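You operate a simulated robot arm through the tools that you are given. There is no shell and no other tool.

You are at the controls of a simulated robot arm. One attempt, no reset.

JOB
Sort the cartons on the blue-square belt and crate the light one.
Fine: mode dial to Sort, run all three; light goods go to lane 01; into the teal crate, teal lid on; the other two cartons stay in their lanes; the crate, the cream lid, other dials and keys stay; Stop is free to press.

It is judged by the outcome, as a careful person would: the job done as asked, and still so three seconds after it is handed in. It fails if anything else is knocked over, pushed out of place, dropped, spilled or broken. Lids that push on must go on centred and level and be pressed home; caps that screw on are set level and turned clockwise until they are tight.

ROBOT AND FRAMES
A 7-joint arm with a two-finger parallel gripper, fixed in place. Base frame: the origin is on the floor under the middle of its stand, x ahead of it, y to its left, z up; the work surface is at about z = 720. Lengths are in mm, angles in degrees, forces in N, time in s.
It reaches about 1372 mm from its shoulder. Its first joint turns from -149.0 to 149.0 degrees. Payload 3.43 kg.
Tool frame: the origin (TCP) lies between the finger pads and is the grasp point; the fingertips stand 30 mm ahead of it; z points along the fingers, y is the line along which they close. The gripper opens to 94 mm. The fingers are 28 mm wide and 10 mm thick; the gripper's body (50 by 96 mm) begins 55 mm behind the TCP.
Orientation is that of the tool frame in the base frame, as a unit quaternion [x, y, z, w]. With the fingers straight down and closing along the base's y, the tool's x points along the base's -x, its y along +y and its z along -z.

CONTROLS
- The arm moves only by the tool send_rows. Its argument "rows" is text: rows parted by semicolons, each of 7 numbers parted by spaces: the shift along the tool's x, y, z in mm, then the turn, a rotation vector about the tool's x, y, z in degrees, then the finger opening in mm, from 0 to 94. In form: x y z wx wy wz jaw; .... A call has 1 to 20 rows; each row is the pose to reach, as a shift and turn from the pose commanded when the call began, along the tool's axes at that moment. A row lasts 0.2 s, in which the tool goes at most 50 mm and 8.6 degrees; a call with a longer step from one row to the next is refused whole, and so is a gripper value outside its range. A pose out of reach is approached as far as the arm can. The call stops where the force on the tool passes 40 N (or 10 N more than at its start, if that is more) or the arm is blocked; 0.2 s more then pass. The fingers move at their own pace (about 45 mm/s each) and stop on an object; they squeeze with about 39 N. The grip force told is the motor's: it shows also when the fingers shut on nothing. Time passes only in rows, and 0.2 s behind the last, so rows that repeat a pose let the fingers close. The reply holds the time, the measured pose of the TCP, the force on the tool along the base axes, the opening and the grip force, in the units named above and with some noise, with the torque about the TCP (base axes, N m) and any sound that the robot's microphone picked up.
- Cameras (640 x 400 px; columns grow to the right, rows downward): "scene" is fixed at [49.5, -650.5, 1375.5]; the picture's right is [-0.76, -0.65, 0.00], its down [-0.62, 0.73, -0.29] and it looks along [0.19, -0.22, -0.96] (base axes); focal length 214 px, centre (320, 200). "wrist" rides on the gripper at [76, 14, -102] in the tool frame; the picture's right is [-0.18, 0.98, 0.00], its down [-0.75, -0.14, -0.64] and it looks along [-0.63, -0.12, 0.77] (tool axes); focal length 243 px, centre (320, 200). There is no depth. A picture from a camera that has moved, and an enlarged one, comes with that camera's place and axes in the base frame and with its lens.
- snapshot(camera): a new picture of that camera. It takes no simulated time.
- zoom(camera, box): a new picture of the part [left, top, right, bottom] of that camera's present view, enlarged. It takes no simulated time.
- hand_in(): hands the job in; it is judged then, once.

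Nothing tells you positions but the pictures and the camera data. Unless the task says otherwise, let go and move clear before handing in.

The tools are called by a JSON object that holds its "fn" and its "kwargs". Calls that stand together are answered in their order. send_rows: Moves the arm, as the interface text tells. Its arguments: {"type":"object","properties":{"rows":{"type":"string"}},"required":["rows"]} The other tools are called the same way: snapshot (camera) takes a picture; zoom (camera, box) takes an enlarged picture of a part of a camera's view; hand_in () hands the job in.

At the start:

```text
t: 0.0
eef_pos: [857.9, -491.3, 1096.7]
tcp_rot: [0.001, 1.0, 0.0, 0.001]
force: [0.6, -0.4, -0.2]
torque: [-0.04, 0.01, -0.02]
width: 94.0
gripper_force: 0.0
```

scene: 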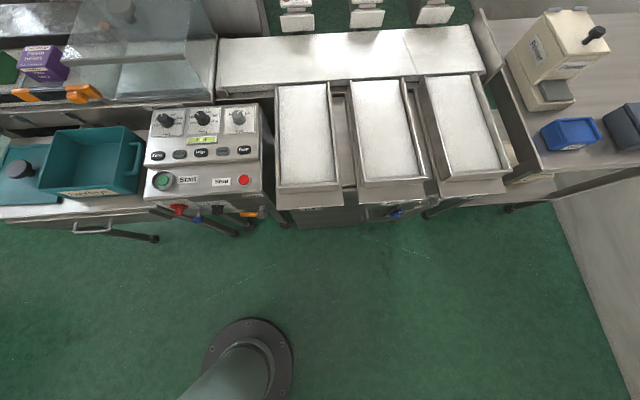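
wrist: 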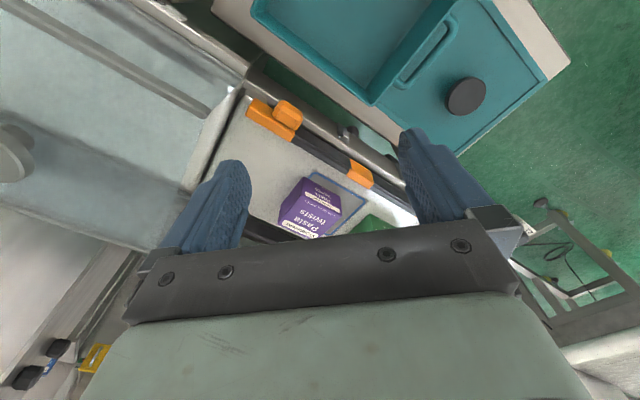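

I see a sorting machine with a control panel (dials, keys, Start/Stop), three lanes, a teal crate and a purple carton on a belt. I'll look closer before moving.

{"fn": "zoom", "kwargs": {"camera": "scene", "box": [130, 90, 290, 220]}}

{"fn": "zoom", "kwargs": {"camera": "scene", "box": [0, 0, 220, 130]}}

{"fn": "zoom", "kwargs": {"camera": "scene", "box": [200, 0, 520, 220]}}

{"fn": "zoom", "kwargs": {"camera": "scene", "box": [0, 110, 180, 230]}}

{"fn": "zoom", "kwargs": {"camera": "scene", "box": [460, 0, 640, 220]}}

{"fn": "zoom", "kwargs": {"camera": "wrist", "box": [180, 0, 460, 240]}}

```text
3.08 times, centred on (210, 155) of scene
camera zoom: at [49.5, -650.5, 1375.5], right [-0.76, -0.65, 0.0], down [-0.62, 0.73, -0.29], along [0.19, -0.22, -0.96], focal length 660 px, centre (658, 338)
```

zoom: 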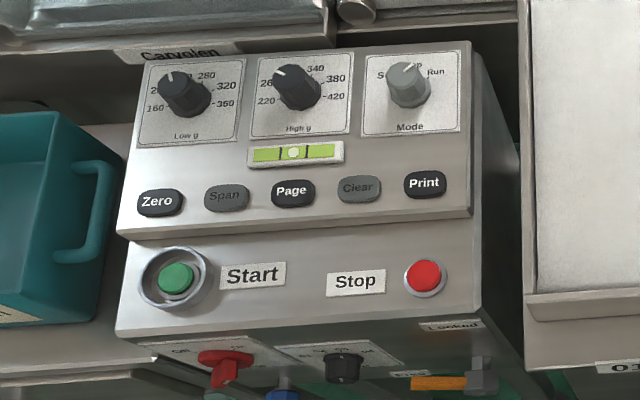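

```text
2.91 times, centred on (110, 65) of scene
camera zoom: at [49.5, -650.5, 1375.5], right [-0.76, -0.65, 0.0], down [-0.62, 0.73, -0.29], along [0.19, -0.22, -0.96], focal length 624 px, centre (931, 593)
```

zoom: 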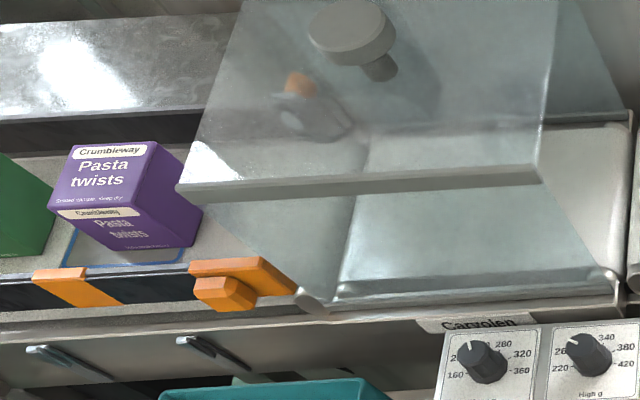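

```text
1.82 times, centred on (360, 110) of scene
camera zoom: at [49.5, -650.5, 1375.5], right [-0.76, -0.65, 0.0], down [-0.62, 0.73, -0.29], along [0.19, -0.22, -0.96], focal length 390 px, centre (247, 364)
```

zoom: 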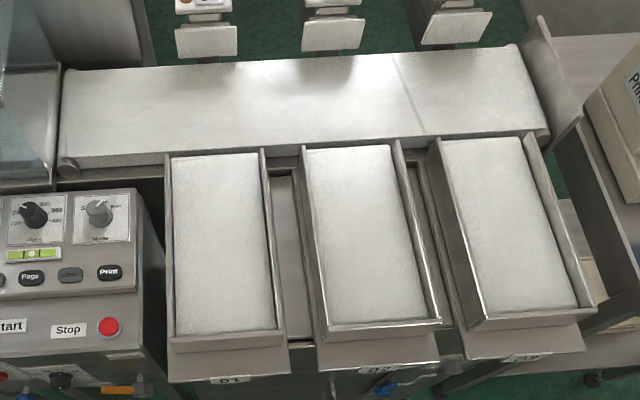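

```text
3.33 times, centred on (90, 170) of scene
camera zoom: at [49.5, -650.5, 1375.5], right [-0.76, -0.65, 0.0], down [-0.62, 0.73, -0.29], along [0.19, -0.22, -0.96], focal length 715 px, centre (1087, 300)
```

zoom: 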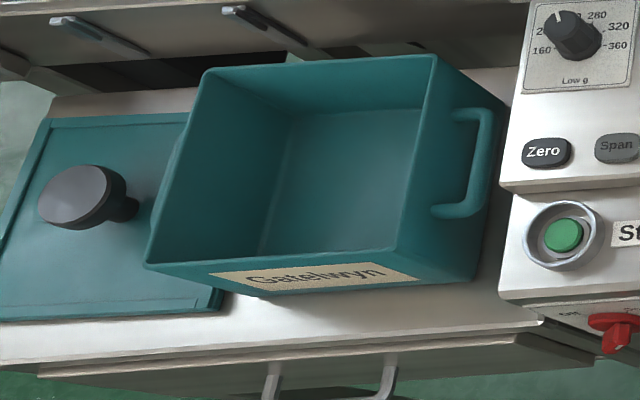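

```text
1.82 times, centred on (550, 110) of scene
camera zoom: at [49.5, -650.5, 1375.5], right [-0.76, -0.65, 0.0], down [-0.62, 0.73, -0.29], along [0.19, -0.22, -0.96], focal length 390 px, centre (-98, 364)
```

zoom: 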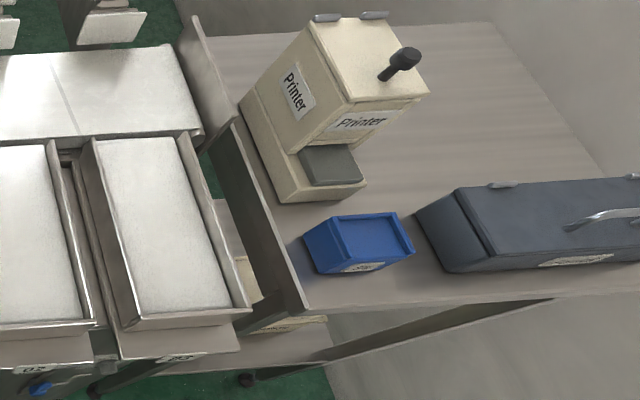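

```text
1.67 times, centred on (320, 120) of wrist
camera zoom: at [780.2, -475.1, 1200.2], right [0.18, 0.98, 0.0], down [0.75, -0.14, 0.64], along [0.63, -0.12, -0.77], focal length 404 px, centre (320, 333)
```

zoom: 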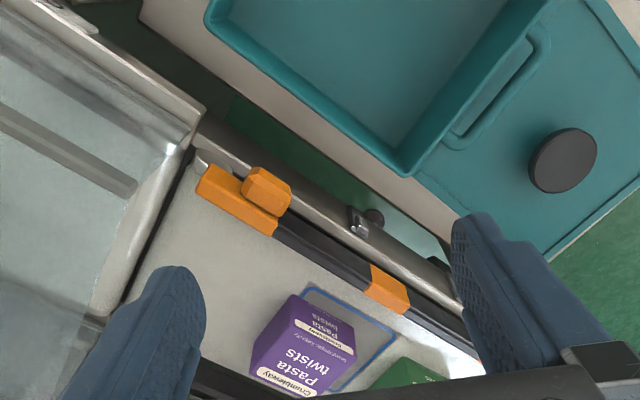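

The machine line runs diagonally ahead-right: the infeed belt with cartons is far left, the panel is near (490,-805), and the lanes lie to the right. I'll swing the wrist camera over to look at the panel.

{"fn": "send_rows", "kwargs": {"rows": "0 0 0 0 0 8 94; 0 0 0 0 0 16 94; 0 0 0 0 0 24 94; 0 0 0 0 0 32 94; 0 0 0 0 0 40 94; 0 0 0 0 0 45 94"}}

{"fn": "snapshot", "kwargs": {"camera": "wrist"}}

{"fn": "snapshot", "kwargs": {"camera": "scene"}}

```text
t: 1.4
eef_pos: [856.9, -491.8, 1097.9]
tcp_rot: [0.384, 0.924, 0.0, 0.0]
force: [-0.7, 0.1, 0.1]
torque: [-0.01, 0.02, -0.01]
width: 93.8
gripper_force: 0.1
```

```text
taken
camera wrist: at [812.8, -425.4, 1200.2], right [0.83, 0.56, 0.0], down [0.43, -0.63, 0.64], along [0.36, -0.53, -0.77], focal length 243 px, centre (320, 200)
```

wrist: 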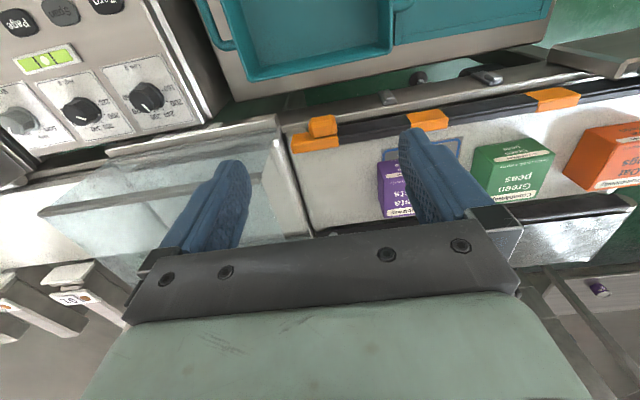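

```text
taken
```

scene: 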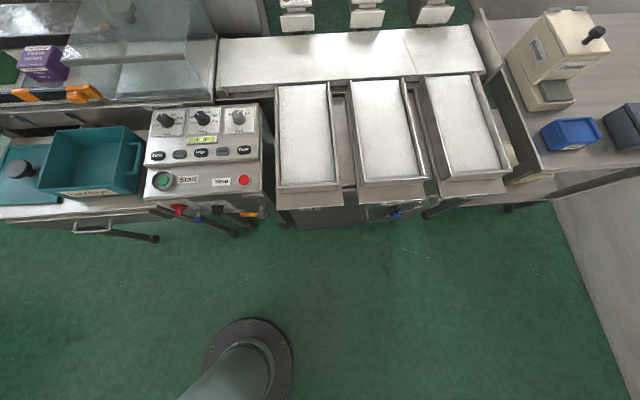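

Three cartons (pasta, green peas, oat rings) wait on the infeed belt left of the scale cover. I'll zoom in on details from here.

{"fn": "zoom", "kwargs": {"camera": "wrist", "box": [270, 60, 640, 280]}}

{"fn": "zoom", "kwargs": {"camera": "wrist", "box": [0, 0, 220, 180]}}

{"fn": "zoom", "kwargs": {"camera": "wrist", "box": [280, 80, 440, 180]}}

{"fn": "zoom", "kwargs": {"camera": "wrist", "box": [500, 220, 640, 340]}}

```text
1.73 times, centred on (455, 170) of wrist
camera zoom: at [812.8, -425.4, 1200.2], right [0.83, 0.56, 0.0], down [0.43, -0.63, 0.64], along [0.36, -0.53, -0.77], focal length 420 px, centre (86, 252)
```

zoom: 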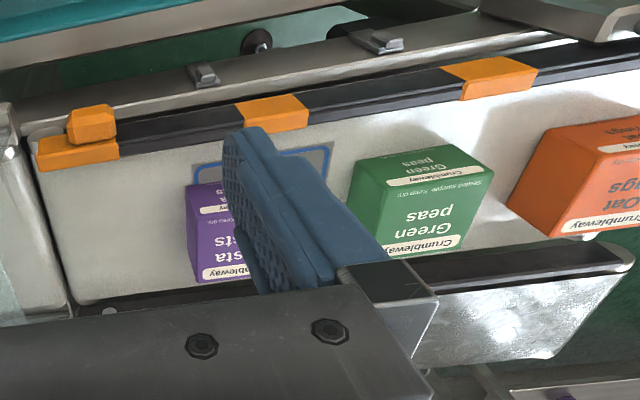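

```text
2.22 times, centred on (110, 90) of wrist
camera zoom: at [812.8, -425.4, 1200.2], right [0.83, 0.56, 0.0], down [0.43, -0.63, 0.64], along [0.36, -0.53, -0.77], focal length 539 px, centre (787, 444)
```

zoom: 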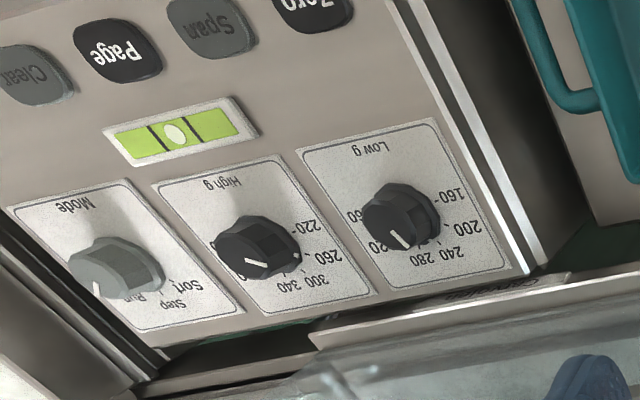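

```text
4.00 times, centred on (360, 130) of wrist
camera zoom: at [812.8, -425.4, 1200.2], right [0.83, 0.56, 0.0], down [0.43, -0.63, 0.64], along [0.36, -0.53, -0.77], focal length 970 px, centre (160, 480)
```

zoom: 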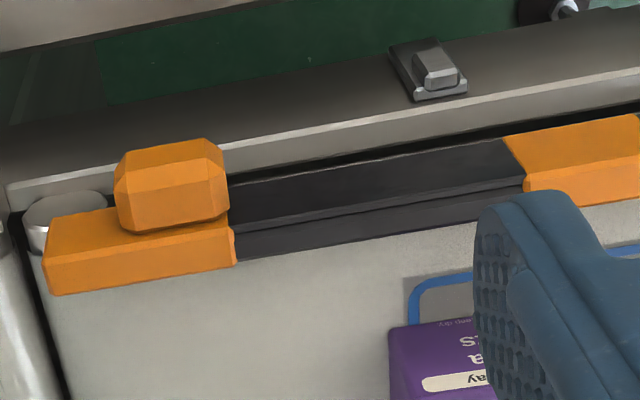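

```text
3.33 times, centred on (570, 280) of wrist
camera zoom: at [812.8, -425.4, 1200.2], right [0.83, 0.56, 0.0], down [0.43, -0.63, 0.64], along [0.36, -0.53, -0.77], focal length 809 px, centre (-513, -67)
```

zoom: 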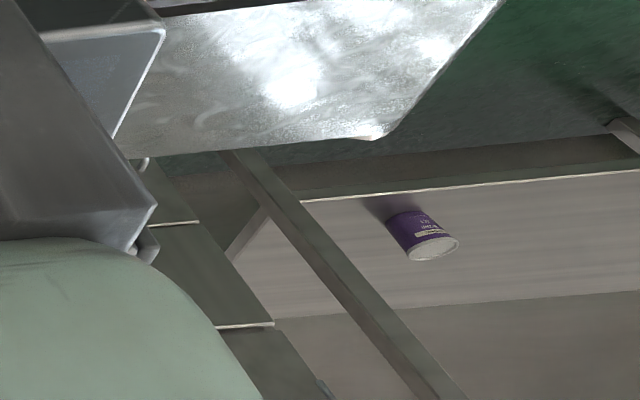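

Mode dial has Sort/Step/Run positions. I'll move the wrist camera over in front of the panel for a good look.

{"fn": "send_rows", "kwargs": {"rows": "24 -40 0 0 0 0 94; 48 -80 0 0 0 0 94; 72 -120 0 0 0 0 94; 96 -160 0 0 0 0 94; 120 -200 0 0 0 0 94; 144 -240 0 0 0 0 94; 168 -280 0 0 0 0 94; 192 -320 0 0 0 0 94; 216 -360 0 0 0 0 94; 240 -400 0 0 0 0 94; 264 -440 0 0 0 0 94; 288 -480 0 0 0 0 94"}}

{"fn": "snapshot", "kwargs": {"camera": "wrist"}}

{"fn": "snapshot", "kwargs": {"camera": "scene"}}

```text
t: 4.0
eef_pos: [314.2, -625.5, 1096.7]
tcp_rot: [0.382, 0.924, 0.0, -0.001]
force: [-0.8, -0.2, -0.2]
torque: [0.05, 0.0, 0.02]
width: 94.0
gripper_force: 0.0
```

```text
taken
camera wrist: at [270.7, -560.2, 1199.1], right [0.82, 0.57, 0.0], down [0.43, -0.63, 0.64], along [0.36, -0.53, -0.77], focal length 243 px, centre (320, 200)
```

wrist: 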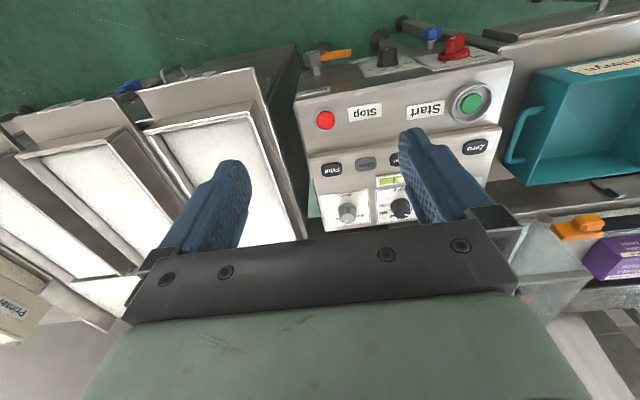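

```text
taken
```

scene: 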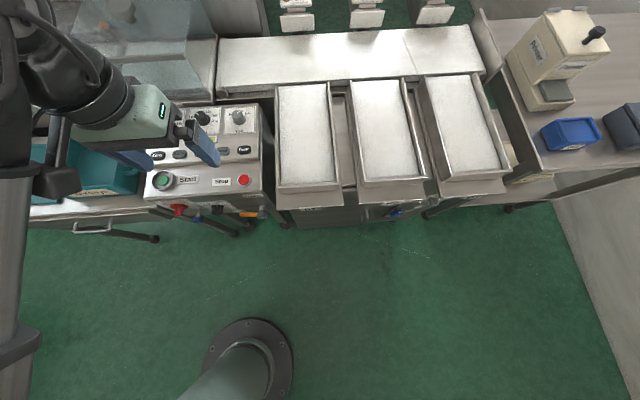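

{"fn": "zoom", "kwargs": {"camera": "wrist", "box": [290, 30, 530, 240]}}

{"fn": "zoom", "kwargs": {"camera": "wrist", "box": [310, 140, 440, 240]}}

{"fn": "zoom", "kwargs": {"camera": "scene", "box": [210, 90, 290, 170]}}

{"fn": "zoom", "kwargs": {"camera": "wrist", "box": [0, 40, 310, 340]}}

```text
1.90 times, centred on (410, 135) of wrist
camera zoom: at [270.7, -560.2, 1199.1], right [0.82, 0.57, 0.0], down [0.43, -0.63, 0.64], along [0.36, -0.53, -0.77], focal length 462 px, centre (149, 324)
```

zoom: 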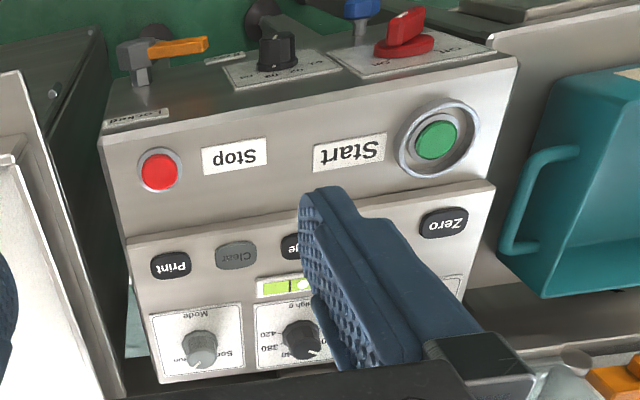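

```text
4.00 times, centred on (375, 190) of wrist
camera zoom: at [270.7, -560.2, 1199.1], right [0.82, 0.57, 0.0], down [0.43, -0.63, 0.64], along [0.36, -0.53, -0.77], focal length 970 px, centre (100, 240)
```

zoom: 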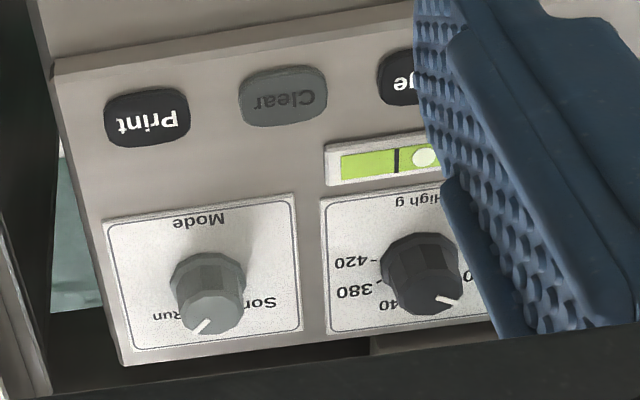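

```text
5.00 times, centred on (250, 130) of scene
camera zoom: at [49.5, -650.5, 1375.5], right [-0.76, -0.65, 0.0], down [-0.62, 0.73, -0.29], along [0.19, -0.22, -0.96], focal length 1072 px, centre (670, 550)
```

zoom: 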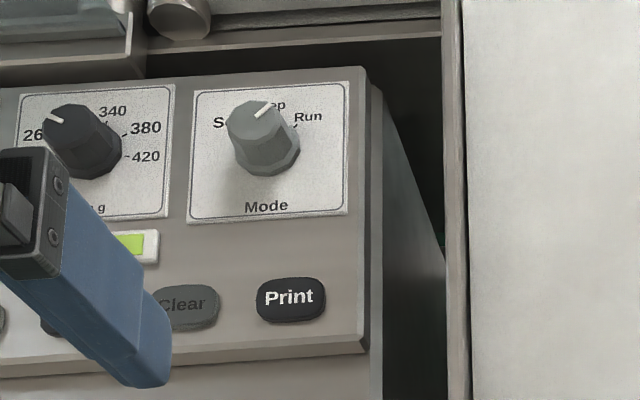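

```text
1.33 times, centred on (155, 190) of wrist
camera zoom: at [270.7, -560.2, 1199.1], right [0.82, 0.57, 0.0], down [0.43, -0.63, 0.64], along [0.36, -0.53, -0.77], focal length 324 px, centre (540, 213)
```

zoom: 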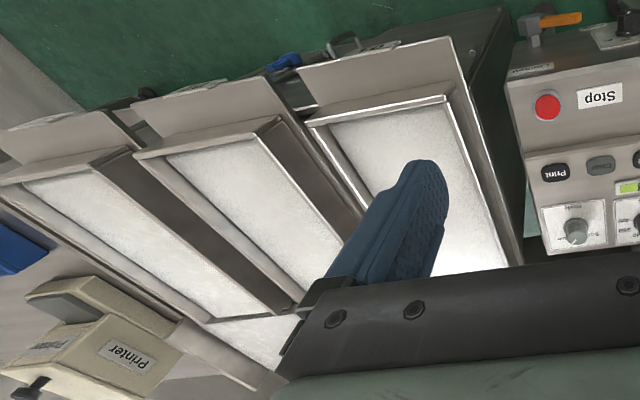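

The panel top is horizontal at z≈813; the Mode knob is at about (519,-819) with its top near z=834, pointing to Run, so Sort is about 90° counter-clockwise from there. I'll go above the knob and check clearance to the glass guard (corner near (632,-812,965)).

{"fn": "send_rows", "kwargs": {"rows": "-47 1 0 0 0 6 94; -94 3 0 0 0 12 94; -140 4 0 0 0 18 94; -187 5 0 0 0 24 94; -234 7 0 0 0 30 94; -280 8 0 0 0 35 94"}}

{"fn": "snapshot", "kwargs": {"camera": "wrist"}}

{"fn": "snapshot", "kwargs": {"camera": "scene"}}

```text
t: 5.4
eef_pos: [518.4, -821.0, 1097.5]
tcp_rot: [0.643, 0.766, 0.0, 0.0]
force: [-0.7, 1.1, -0.2]
torque: [-0.02, -0.01, 0.02]
width: 93.9
gripper_force: 0.1
```

```text
taken
camera wrist: at [519.0, -741.9, 1201.2], right [1.0, -0.01, 0.0], down [-0.01, -0.77, 0.64], along [-0.01, -0.64, -0.77], focal length 243 px, centre (320, 200)
```

wrist: 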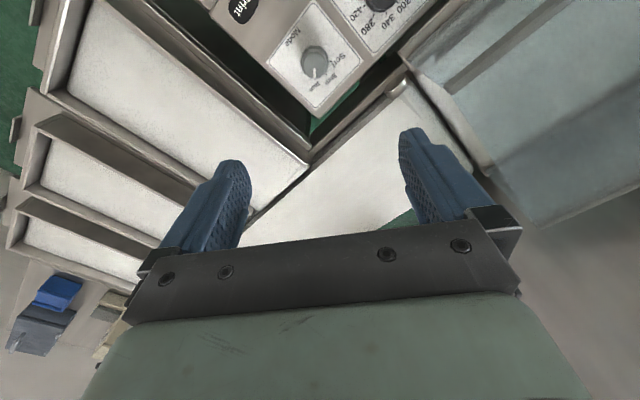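

```text
taken
```

scene: 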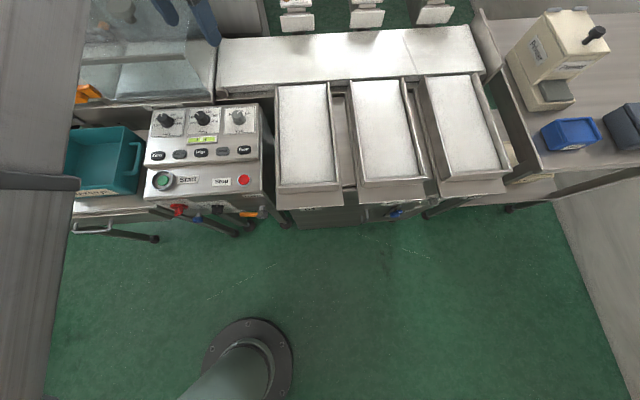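

{"fn": "zoom", "kwargs": {"camera": "wrist", "box": [240, 0, 400, 110]}}

{"fn": "zoom", "kwargs": {"camera": "scene", "box": [210, 90, 270, 140]}}

```text
3.64 times, centred on (320, 55) of wrist
camera zoom: at [519.0, -741.9, 1201.2], right [1.0, -0.01, 0.0], down [-0.01, -0.77, 0.64], along [-0.01, -0.64, -0.77], focal length 882 px, centre (320, 727)
```

zoom: 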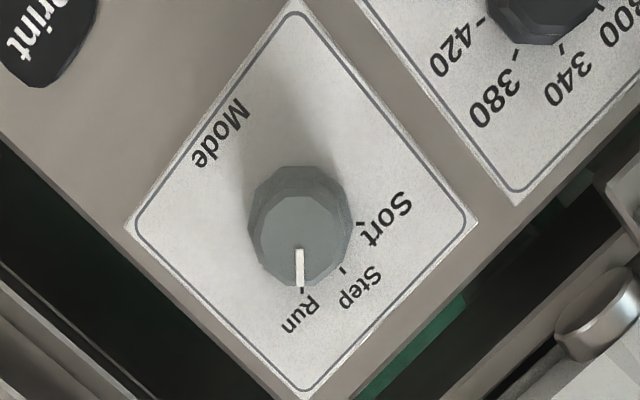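

```text
8.00 times, centred on (240, 115) of scene
camera zoom: at [49.5, -650.5, 1375.5], right [-0.76, -0.65, 0.0], down [-0.62, 0.73, -0.29], along [0.19, -0.22, -0.96], focal length 1716 px, centre (960, 880)
```

zoom: 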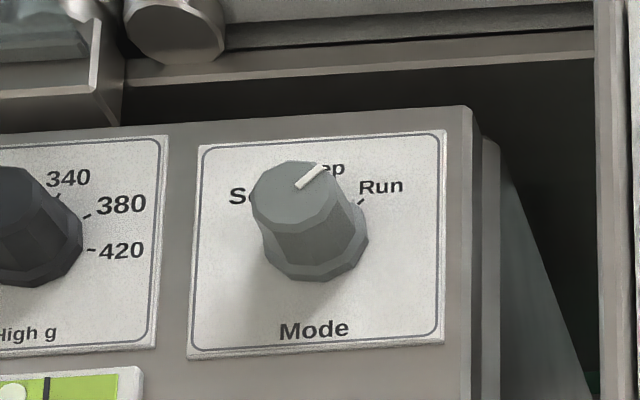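

The dial axis is at about (511.5,-812.5), ticks show Run now, Sort ~95° CCW away. I'll descend part way over it with the fingers partly closed and check again.

{"fn": "send_rows", "kwargs": {"rows": "3 -2 40 0 0 0 80; 6 -4 80 0 0 0 70; 8.6 -5.6 120 0 0 0 64; 8.6 -5.6 160 0 0 0 64; 8.6 -5.6 180 0 0 0 64"}}

{"fn": "snapshot", "kwargs": {"camera": "wrist"}}

{"fn": "snapshot", "kwargs": {"camera": "scene"}}

```text
t: 6.6
eef_pos: [511.2, -812.1, 915.9]
tcp_rot: [0.643, 0.766, 0.0, 0.0]
force: [0.0, 0.1, 0.4]
torque: [0.01, 0.01, -0.01]
width: 64.0
gripper_force: 0.0
```

```text
taken
camera wrist: at [510.9, -732.4, 1019.2], right [1.0, -0.01, 0.0], down [-0.01, -0.77, 0.64], along [-0.01, -0.64, -0.77], focal length 243 px, centre (320, 200)
```

wrist: 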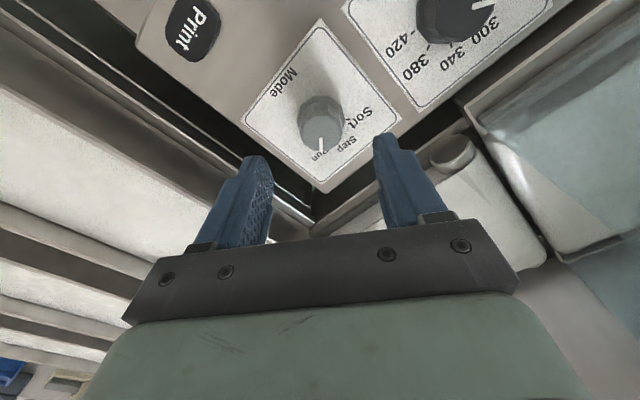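

```text
taken
```

scene: 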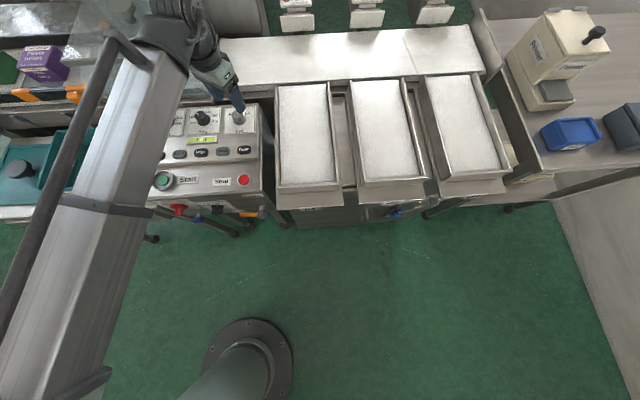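

{"fn": "zoom", "kwargs": {"camera": "wrist", "box": [240, 20, 400, 200]}}

{"fn": "zoom", "kwargs": {"camera": "scene", "box": [50, 0, 290, 170]}}

```text
2.22 times, centred on (320, 110) of wrist
camera zoom: at [510.9, -732.4, 1019.2], right [1.0, -0.01, 0.0], down [-0.01, -0.77, 0.64], along [-0.01, -0.64, -0.77], focal length 539 px, centre (320, 400)
```

zoom: 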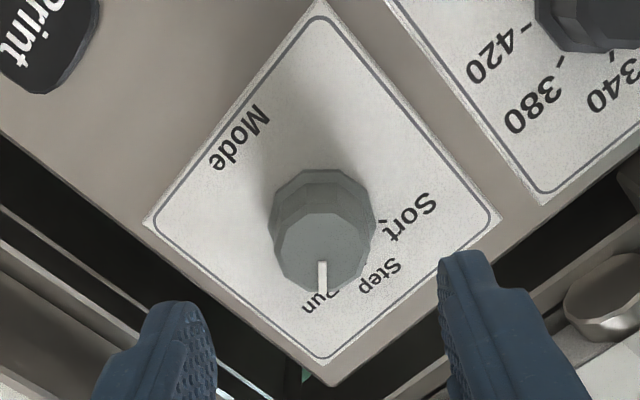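

```text
2.35 times, centred on (170, 85) of scene
camera zoom: at [49.5, -650.5, 1375.5], right [-0.76, -0.65, 0.0], down [-0.62, 0.73, -0.29], along [0.19, -0.22, -0.96], focal length 505 px, centre (673, 471)
```

zoom: 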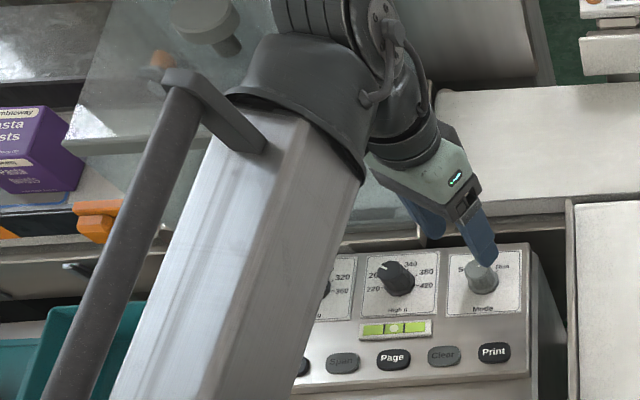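

The tool axis lines up with the dial centre, and the arm clears the guard. I'll descend around the knob and close on it.

{"fn": "send_rows", "kwargs": {"rows": "0 0 25 0 0 0 64; 0 0 50 0 0 0 64; 0 0 65 0 0 0 64; 0 0 65 0 0 0 64"}}

{"fn": "snapshot", "kwargs": {"camera": "wrist"}}

{"fn": "zoom", "kwargs": {"camera": "scene", "box": [50, 0, 290, 170]}}

```text
t: 7.6
eef_pos: [510.4, -813.0, 851.6]
tcp_rot: [0.642, 0.766, -0.001, 0.0]
force: [-0.2, 0.6, 1.1]
torque: [-0.01, 0.0, -0.01]
width: 63.9
gripper_force: 0.0
```

```text
taken
camera wrist: at [511.4, -733.2, 954.2], right [1.0, -0.01, 0.0], down [-0.01, -0.77, 0.64], along [-0.01, -0.64, -0.77], focal length 243 px, centre (320, 200)
```

wrist: 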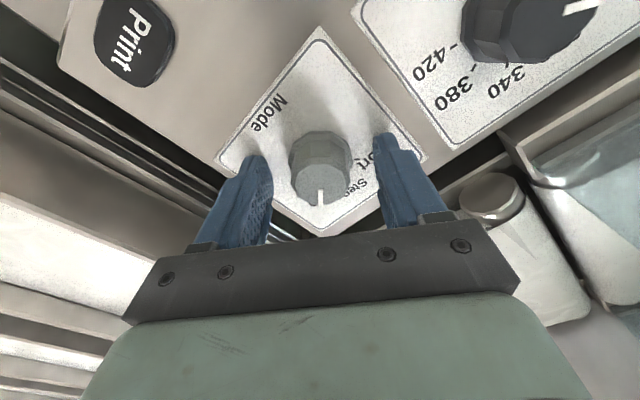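

```text
2.35 times, centred on (170, 85) of scene
camera zoom: at [49.5, -650.5, 1375.5], right [-0.76, -0.65, 0.0], down [-0.62, 0.73, -0.29], along [0.19, -0.22, -0.96], focal length 505 px, centre (673, 471)
```

zoom: 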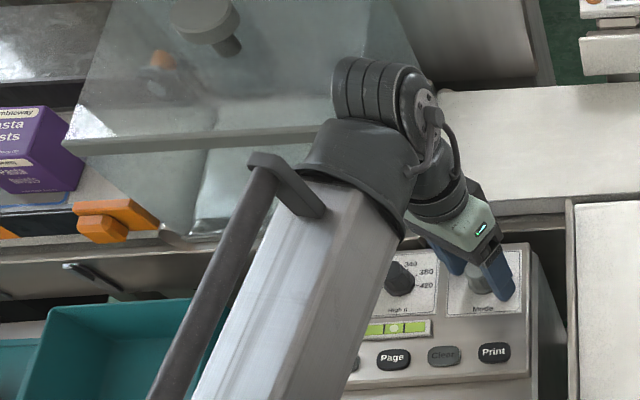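

The knob sits between the fingers; closing on it now.

{"fn": "send_rows", "kwargs": {"rows": "0 0 0 0 0 0 40; 0 0 0 0 0 0 20; 0 0 0 0 0 0 20; 0 0 0 0 0 0 20; 0 0 0 0 0 0 20"}}

{"fn": "snapshot", "kwargs": {"camera": "wrist"}}

```text
t: 8.8
eef_pos: [511.7, -812.2, 851.7]
tcp_rot: [0.643, 0.766, 0.0, 0.0]
force: [3.5, 0.6, -0.9]
torque: [-0.1, -0.13, 0.03]
width: 39.3
gripper_force: 45.1
```

```text
taken
camera wrist: at [511.6, -733.1, 954.4], right [1.0, -0.01, 0.0], down [-0.01, -0.77, 0.64], along [-0.01, -0.64, -0.77], focal length 243 px, centre (320, 200)
```

wrist: 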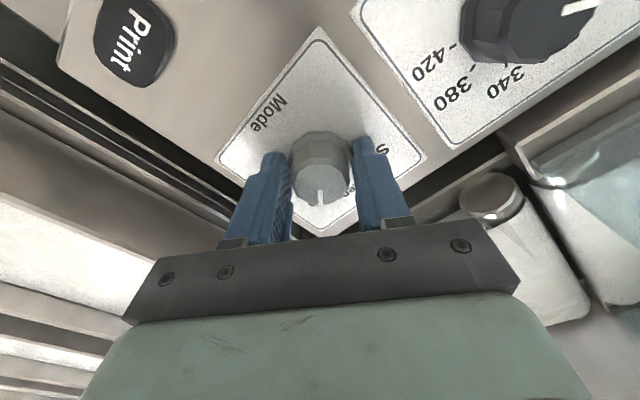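

Gripped (39 mm). Turning counter-clockwise in stages and checking.

{"fn": "send_rows", "kwargs": {"rows": "0 0 0 0 0 -6 20; 0 0 0 0 0 -12 20; 0 0 0 0 0 -18 20; 0 0 0 0 0 -24 20; 0 0 0 0 0 -30 20; 0 0 0 0 0 -36 20; 0 0 0 0 0 -42 20; 0 0 0 0 0 -47 20; 0 0 0 0 0 -47 20"}}

{"fn": "snapshot", "kwargs": {"camera": "wrist"}}

{"fn": "zoom", "kwargs": {"camera": "scene", "box": [50, 0, 290, 170]}}

```text
t: 10.8
eef_pos: [509.9, -811.6, 851.0]
tcp_rot: [0.284, 0.959, 0.001, -0.001]
force: [16.8, -6.3, -4.2]
torque: [0.45, 0.43, -0.03]
width: 39.6
gripper_force: 45.4
```

```text
taken
camera wrist: at [454.6, -757.2, 954.4], right [0.69, 0.73, 0.0], down [0.56, -0.53, 0.64], along [0.47, -0.44, -0.77], focal length 243 px, centre (320, 200)
```

wrist: 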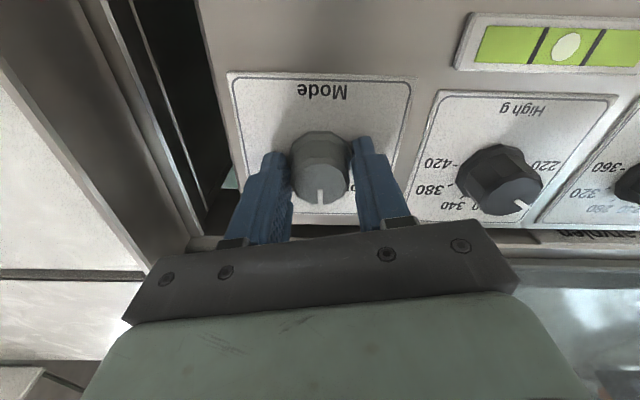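

```text
2.35 times, centred on (170, 85) of scene
camera zoom: at [49.5, -650.5, 1375.5], right [-0.76, -0.65, 0.0], down [-0.62, 0.73, -0.29], along [0.19, -0.22, -0.96], focal length 505 px, centre (673, 471)
```

zoom: 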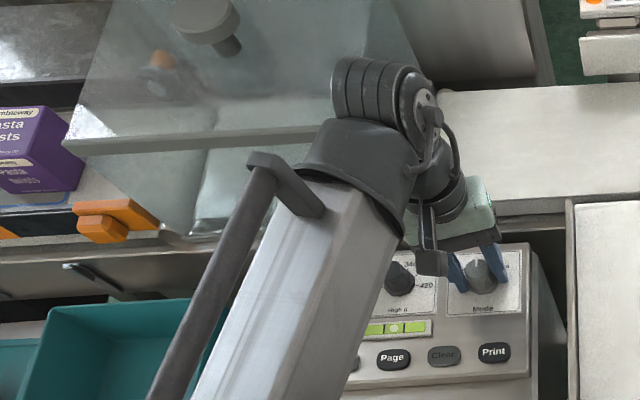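

Pointer now at Step. Continuing another ~47° with a slight shift to relieve side force.

{"fn": "send_rows", "kwargs": {"rows": "-1 0.2 0 0 0 0 20; -1 0.2 0 0 0 -6 20; -1 0.2 0 0 0 -12 20; -1 0.2 0 0 0 -18 20; -1 0.2 0 0 0 -24 20; -1 0.2 0 0 0 -30 20; -1 0.2 0 0 0 -36 20; -1 0.2 0 0 0 -42 20; -1 0.2 0 0 0 -48 20; -1 0.2 0 0 0 -48 20"}}

{"fn": "snapshot", "kwargs": {"camera": "wrist"}}

{"fn": "zoom", "kwargs": {"camera": "scene", "box": [50, 0, 290, 170]}}

```text
t: 13.0
eef_pos: [510.7, -813.0, 851.5]
tcp_rot: [-0.13, 0.992, 0.0, -0.002]
force: [-3.5, -4.1, -6.4]
torque: [-0.2, 0.55, -1.01]
width: 40.1
gripper_force: 44.9
```

```text
taken
camera wrist: at [432.8, -816.9, 954.8], right [-0.08, 1.0, 0.0], down [0.77, 0.06, 0.64], along [0.64, 0.05, -0.77], focal length 243 px, centre (320, 200)
```

wrist: 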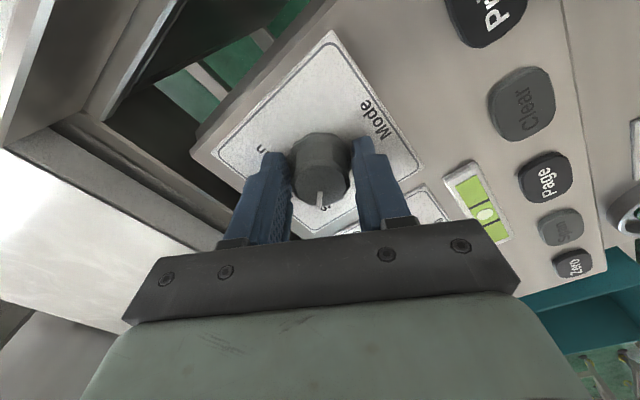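

```text
2.35 times, centred on (170, 85) of scene
camera zoom: at [49.5, -650.5, 1375.5], right [-0.76, -0.65, 0.0], down [-0.62, 0.73, -0.29], along [0.19, -0.22, -0.96], focal length 505 px, centre (673, 471)
```

zoom: 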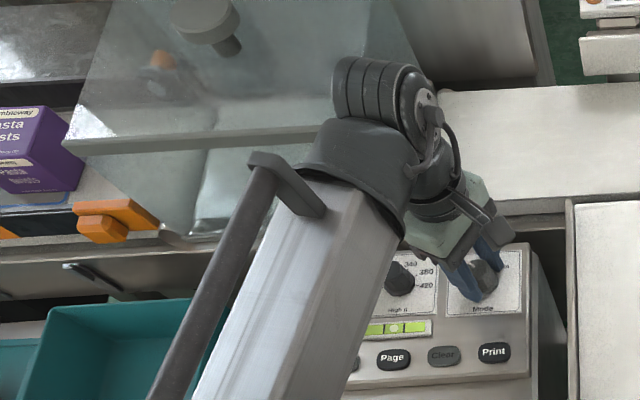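

{"fn": "zoom", "kwargs": {"camera": "wrist", "box": [230, 80, 410, 240]}}

```text
2.50 times, centred on (320, 160) of wrist
camera zoom: at [432.8, -816.9, 954.8], right [-0.08, 1.0, 0.0], down [0.77, 0.06, 0.64], along [0.64, 0.05, -0.77], focal length 606 px, centre (320, 300)
```

zoom: 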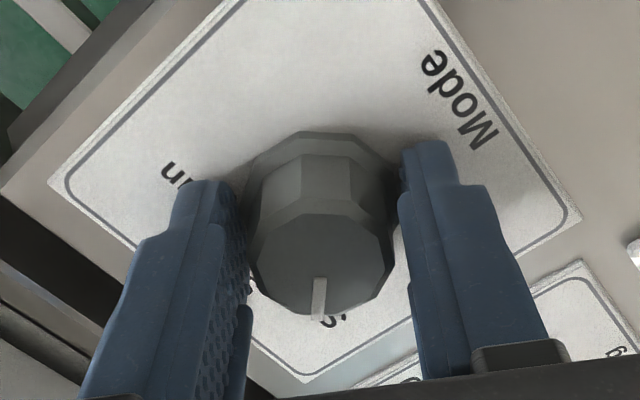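

The pointer is at the Sort label. I'll open the fingers, rise straight up and check the dial.

{"fn": "send_rows", "kwargs": {"rows": "0 0 0 0 0 0 60; 0 0 0 0 0 0 64; 0 0 0 0 0 0 64; 0 0 -20 0 0 0 64; 0 0 -50 0 0 0 64; 0 0 -90 0 0 0 64; 0 0 -130 0 0 0 64"}}

{"fn": "snapshot", "kwargs": {"camera": "wrist"}}

{"fn": "zoom", "kwargs": {"camera": "scene", "box": [200, 90, 280, 150]}}

```text
t: 14.6
eef_pos: [511.7, -812.1, 981.7]
tcp_rot: [-0.131, 0.991, 0.001, 0.0]
force: [-0.1, 0.0, 0.2]
torque: [0.0, 0.0, 0.04]
width: 63.8
gripper_force: 0.1
```

```text
taken
camera wrist: at [434.8, -816.1, 1084.1], right [-0.08, 1.0, 0.0], down [0.76, 0.06, 0.64], along [0.64, 0.05, -0.77], focal length 243 px, centre (320, 200)
```

wrist: 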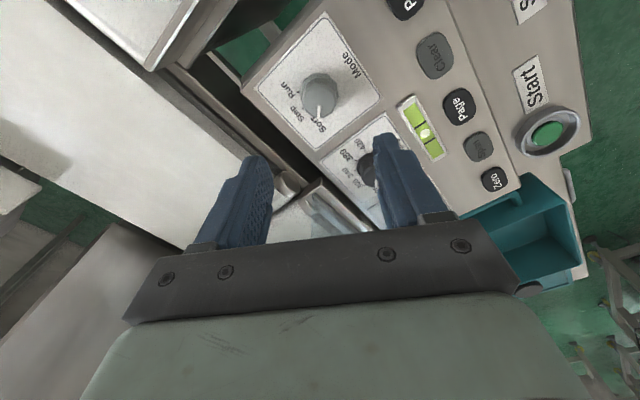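

```text
6.67 times, centred on (240, 120) of scene
camera zoom: at [49.5, -650.5, 1375.5], right [-0.76, -0.65, 0.0], down [-0.62, 0.73, -0.29], along [0.19, -0.22, -0.96], focal length 1430 px, centre (853, 733)
```

zoom: 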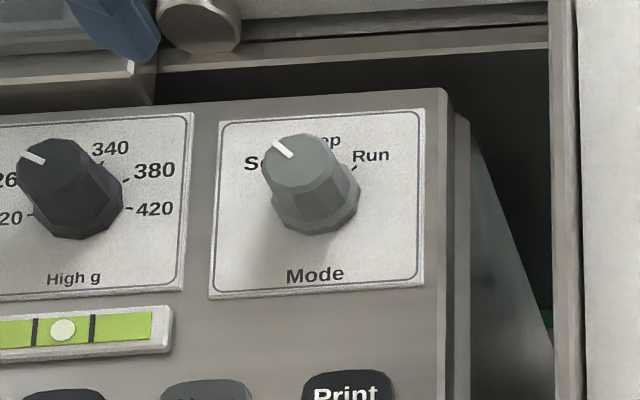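

{"fn": "zoom", "kwargs": {"camera": "wrist", "box": [250, 20, 400, 180]}}

```text
2.50 times, centred on (325, 100) of wrist
camera zoom: at [434.8, -816.1, 1084.1], right [-0.08, 1.0, 0.0], down [0.76, 0.06, 0.64], along [0.64, 0.05, -0.77], focal length 606 px, centre (308, 450)
```

zoom: 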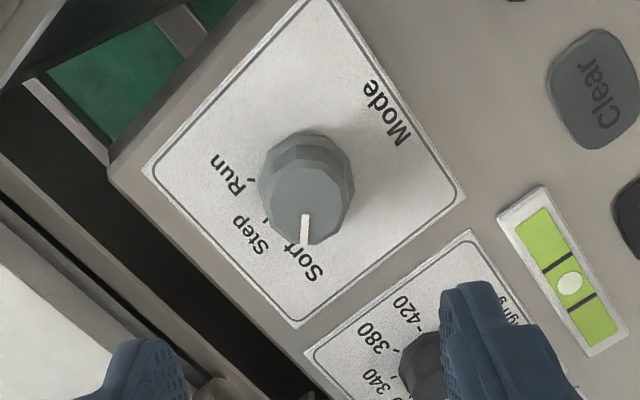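

The dial now points at Sort, released. Next I'll move over the Start button (about (539,-530,805)) with the fingers closed.

{"fn": "send_rows", "kwargs": {"rows": "-12 33 0 0 0 7.5 40; -25 66 0 0 0 15 20; -37 99 0 0 0 22.5 0; -50 132 0 0 0 30 0; -62 166 0 0 0 37.5 0; -75 199 0 0 0 45 0; -87 232 0 0 0 52.5 0; -99.7 265 0 0 0 60 0; -99.7 265 40 0 0 60 0"}}

{"fn": "snapshot", "kwargs": {"camera": "wrist"}}

{"fn": "snapshot", "kwargs": {"camera": "scene"}}

```text
t: 16.6
eef_pos: [539.4, -531.3, 942.0]
tcp_rot: [0.384, 0.923, 0.0, 0.0]
force: [-0.5, -0.4, -0.4]
torque: [-0.03, 0.0, -0.02]
width: 0.0
gripper_force: 33.3
```

```text
taken
camera wrist: at [494.9, -465.2, 1045.5], right [0.83, 0.56, 0.0], down [0.43, -0.63, 0.64], along [0.36, -0.53, -0.77], focal length 243 px, centre (320, 200)
```

wrist: 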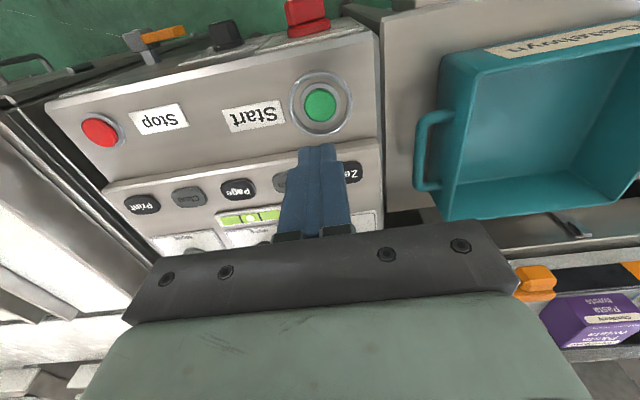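

```text
taken
```

scene: 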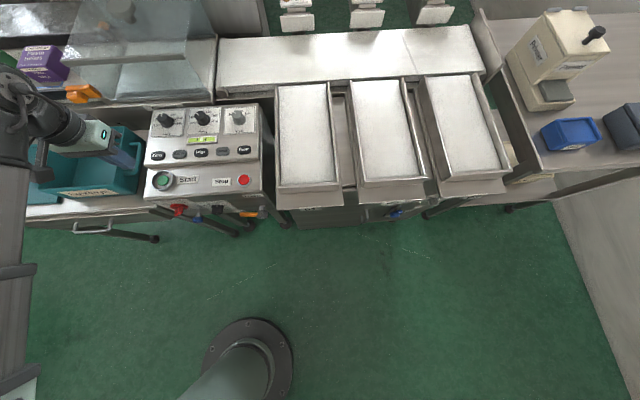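

Fingers are centred above Start. Descending to press gently.

{"fn": "send_rows", "kwargs": {"rows": "0 0 40 0 0 0 0; 0 0 75 0 0 0 0; 0 0 90 0 0 0 0; 0 0 98 0 0 0 0; 0 0 101 0 0 0 0; 0 0 103 0 0 0 0; 0 0 105 0 0 0 0; 0 0 107 0 0 0 0"}}

```text
t: 18.4
eef_pos: [538.6, -530.3, 835.7]
tcp_rot: [0.383, 0.924, -0.001, 0.0]
force: [-3.0, -1.0, 8.6]
torque: [0.0, 0.11, 0.0]
width: 0.0
gripper_force: 32.9
heard: click
```

A click was heard. I'll lift off and watch what the belt does.

{"fn": "send_rows", "kwargs": {"rows": "0 0 -20 0 0 0 0; 0 0 -60 0 0 0 0; 0 0 -60 0 0 0 0"}}

{"fn": "snapshot", "kwargs": {"camera": "scene"}}

{"fn": "snapshot", "kwargs": {"camera": "wrist"}}

```text
t: 19.2
eef_pos: [539.0, -529.3, 895.4]
tcp_rot: [0.382, 0.924, 0.0, 0.001]
force: [-0.1, 0.1, 0.4]
torque: [-0.03, 0.03, 0.01]
width: 0.2
gripper_force: 33.0
```

```text
taken
```

scene: 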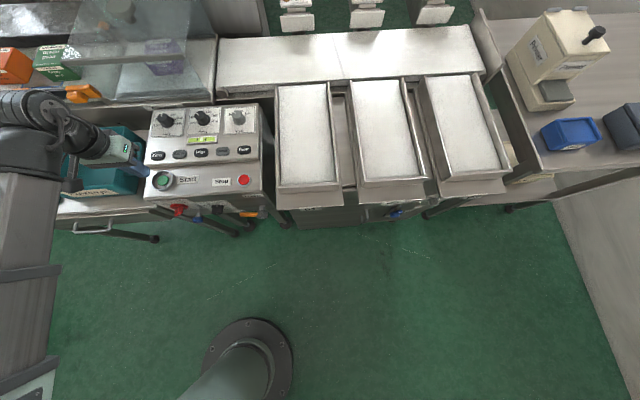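

```text
taken
camera wrist: at [495.1, -464.0, 997.7], right [0.82, 0.57, 0.0], down [0.43, -0.63, 0.64], along [0.36, -0.53, -0.77], focal length 243 px, centre (320, 200)
```

wrist: 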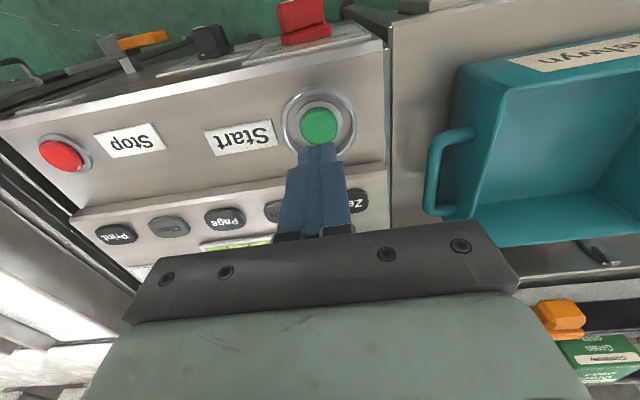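

The cartons are moving: pasta is under the guard on the scale, the others follow. I'll hold still and let it run.

{"fn": "send_rows", "kwargs": {"rows": "0 0 -20 0 0 0 0; 0 0 -20 0 0 0 0; 0 0 -20 0 0 0 0; 0 0 -20 0 0 0 0; 0 0 -20 0 0 0 0; 0 0 -20 0 0 0 0"}}

{"fn": "snapshot", "kwargs": {"camera": "scene"}}

{"fn": "send_rows", "kwargs": {"rows": "0 0 0 0 0 0 0; 0 0 0 0 0 0 0; 0 0 0 0 0 0 0; 0 0 0 0 0 0 0; 0 0 0 0 0 0 0; 0 0 0 0 0 0 0; 0 0 0 0 0 0 0; 0 0 0 0 0 0 0"}}

{"fn": "snapshot", "kwargs": {"camera": "scene"}}

```text
t: 20.6
eef_pos: [540.3, -531.7, 913.1]
tcp_rot: [0.382, 0.924, 0.0, 0.0]
force: [0.4, -0.3, 0.1]
torque: [0.01, 0.04, -0.01]
width: 0.0
gripper_force: 33.0
```

```text
taken
```

scene: 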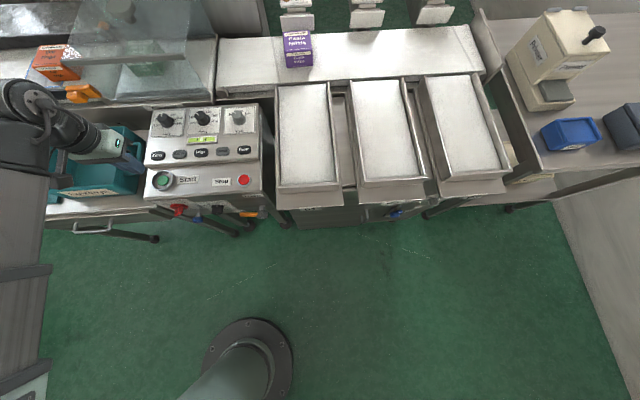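

```text
t: 22.4
eef_pos: [540.1, -530.2, 913.9]
tcp_rot: [0.383, 0.924, 0.0, -0.001]
force: [-0.4, -0.2, 0.3]
torque: [-0.01, 0.01, 0.02]
width: 0.3
gripper_force: 32.7
```

```text
taken
```

scene: 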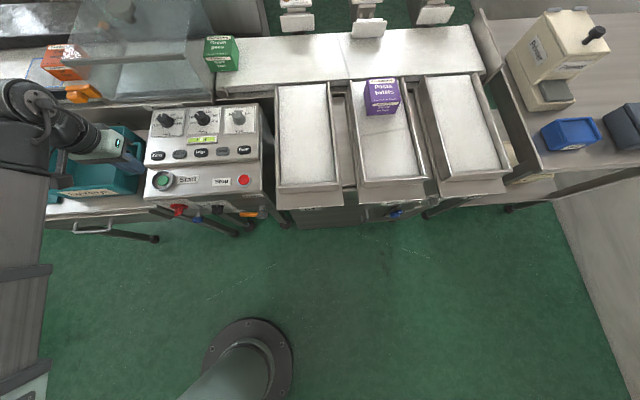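

Pasta went into lane 02; green peas are next. Waiting on.

{"fn": "send_rows", "kwargs": {"rows": "0 0 0 0 0 0 0; 0 0 0 0 0 0 0; 0 0 0 0 0 0 0; 0 0 0 0 0 0 0; 0 0 0 0 0 0 0; 0 0 0 0 0 0 0; 0 0 0 0 0 0 0; 0 0 0 0 0 0 0"}}

{"fn": "snapshot", "kwargs": {"camera": "scene"}}

{"fn": "send_rows", "kwargs": {"rows": "0 0 0 0 0 0 0; 0 0 0 0 0 0 0; 0 0 0 0 0 0 0; 0 0 0 0 0 0 0; 0 0 0 0 0 0 0; 0 0 0 0 0 0 0; 0 0 0 0 0 0 0; 0 0 0 0 0 0 0"}}

{"fn": "snapshot", "kwargs": {"camera": "scene"}}

```text
t: 24.2
eef_pos: [539.1, -529.9, 913.0]
tcp_rot: [0.383, 0.924, 0.0, 0.0]
force: [-0.1, -0.2, -0.5]
torque: [-0.03, 0.0, 0.0]
width: 0.0
gripper_force: 33.0
```

```text
taken
```

scene: 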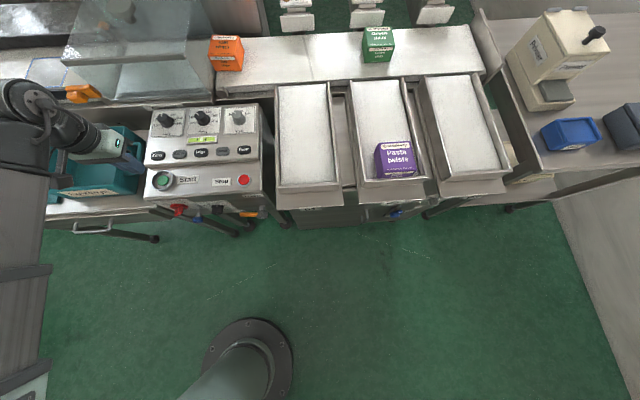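

```text
t: 26.0
eef_pos: [539.6, -531.4, 913.6]
tcp_rot: [0.383, 0.924, 0.0, 0.001]
force: [-0.4, -0.4, 0.3]
torque: [-0.01, -0.02, -0.06]
width: 0.0
gripper_force: 33.2
```

```text
taken
```

scene: 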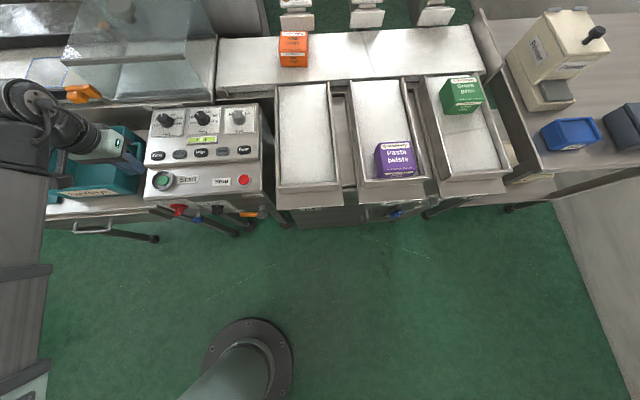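

Green peas have dropped into lane 03, and oat rings is now at lane 01. Waiting for it to settle.

{"fn": "send_rows", "kwargs": {"rows": "0 0 0 0 0 0 0; 0 0 0 0 0 0 0; 0 0 0 0 0 0 0; 0 0 0 0 0 0 0; 0 0 0 0 0 0 0; 0 0 0 0 0 0 0; 0 0 0 0 0 0 0; 0 0 0 0 0 0 0; 0 0 0 0 0 0 0; 0 0 0 0 0 0 0; 0 0 0 0 0 0 0; 0 0 0 0 0 0 0; 0 0 0 0 0 0 0; 0 0 0 0 0 0 0; 0 0 0 0 0 0 0"}}

{"fn": "snapshot", "kwargs": {"camera": "scene"}}

{"fn": "snapshot", "kwargs": {"camera": "wrist"}}

```text
t: 29.2
eef_pos: [538.9, -531.0, 913.1]
tcp_rot: [0.383, 0.924, 0.0, 0.0]
force: [-0.1, 1.0, 0.3]
torque: [0.01, -0.03, 0.0]
width: 0.2
gripper_force: 32.9
```

```text
taken
```

scene: 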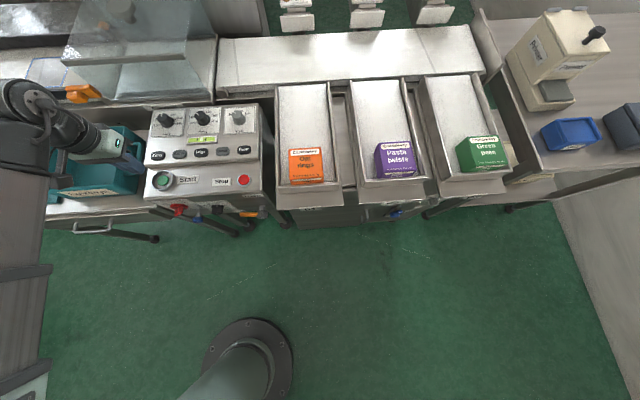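

```text
taken
camera wrist: at [494.9, -464.9, 1016.8], right [0.82, 0.57, 0.0], down [0.43, -0.63, 0.64], along [0.36, -0.53, -0.77], focal length 243 px, centre (320, 200)
```

wrist: 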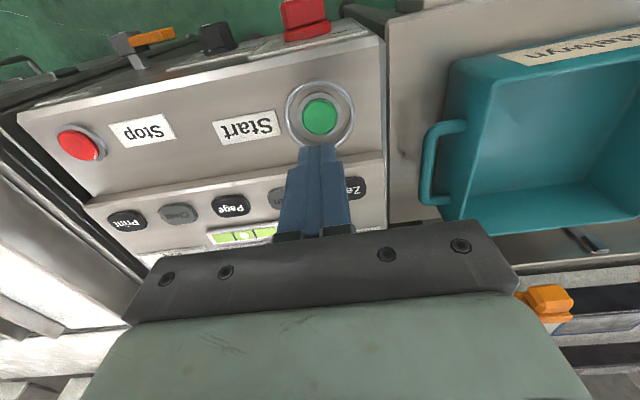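

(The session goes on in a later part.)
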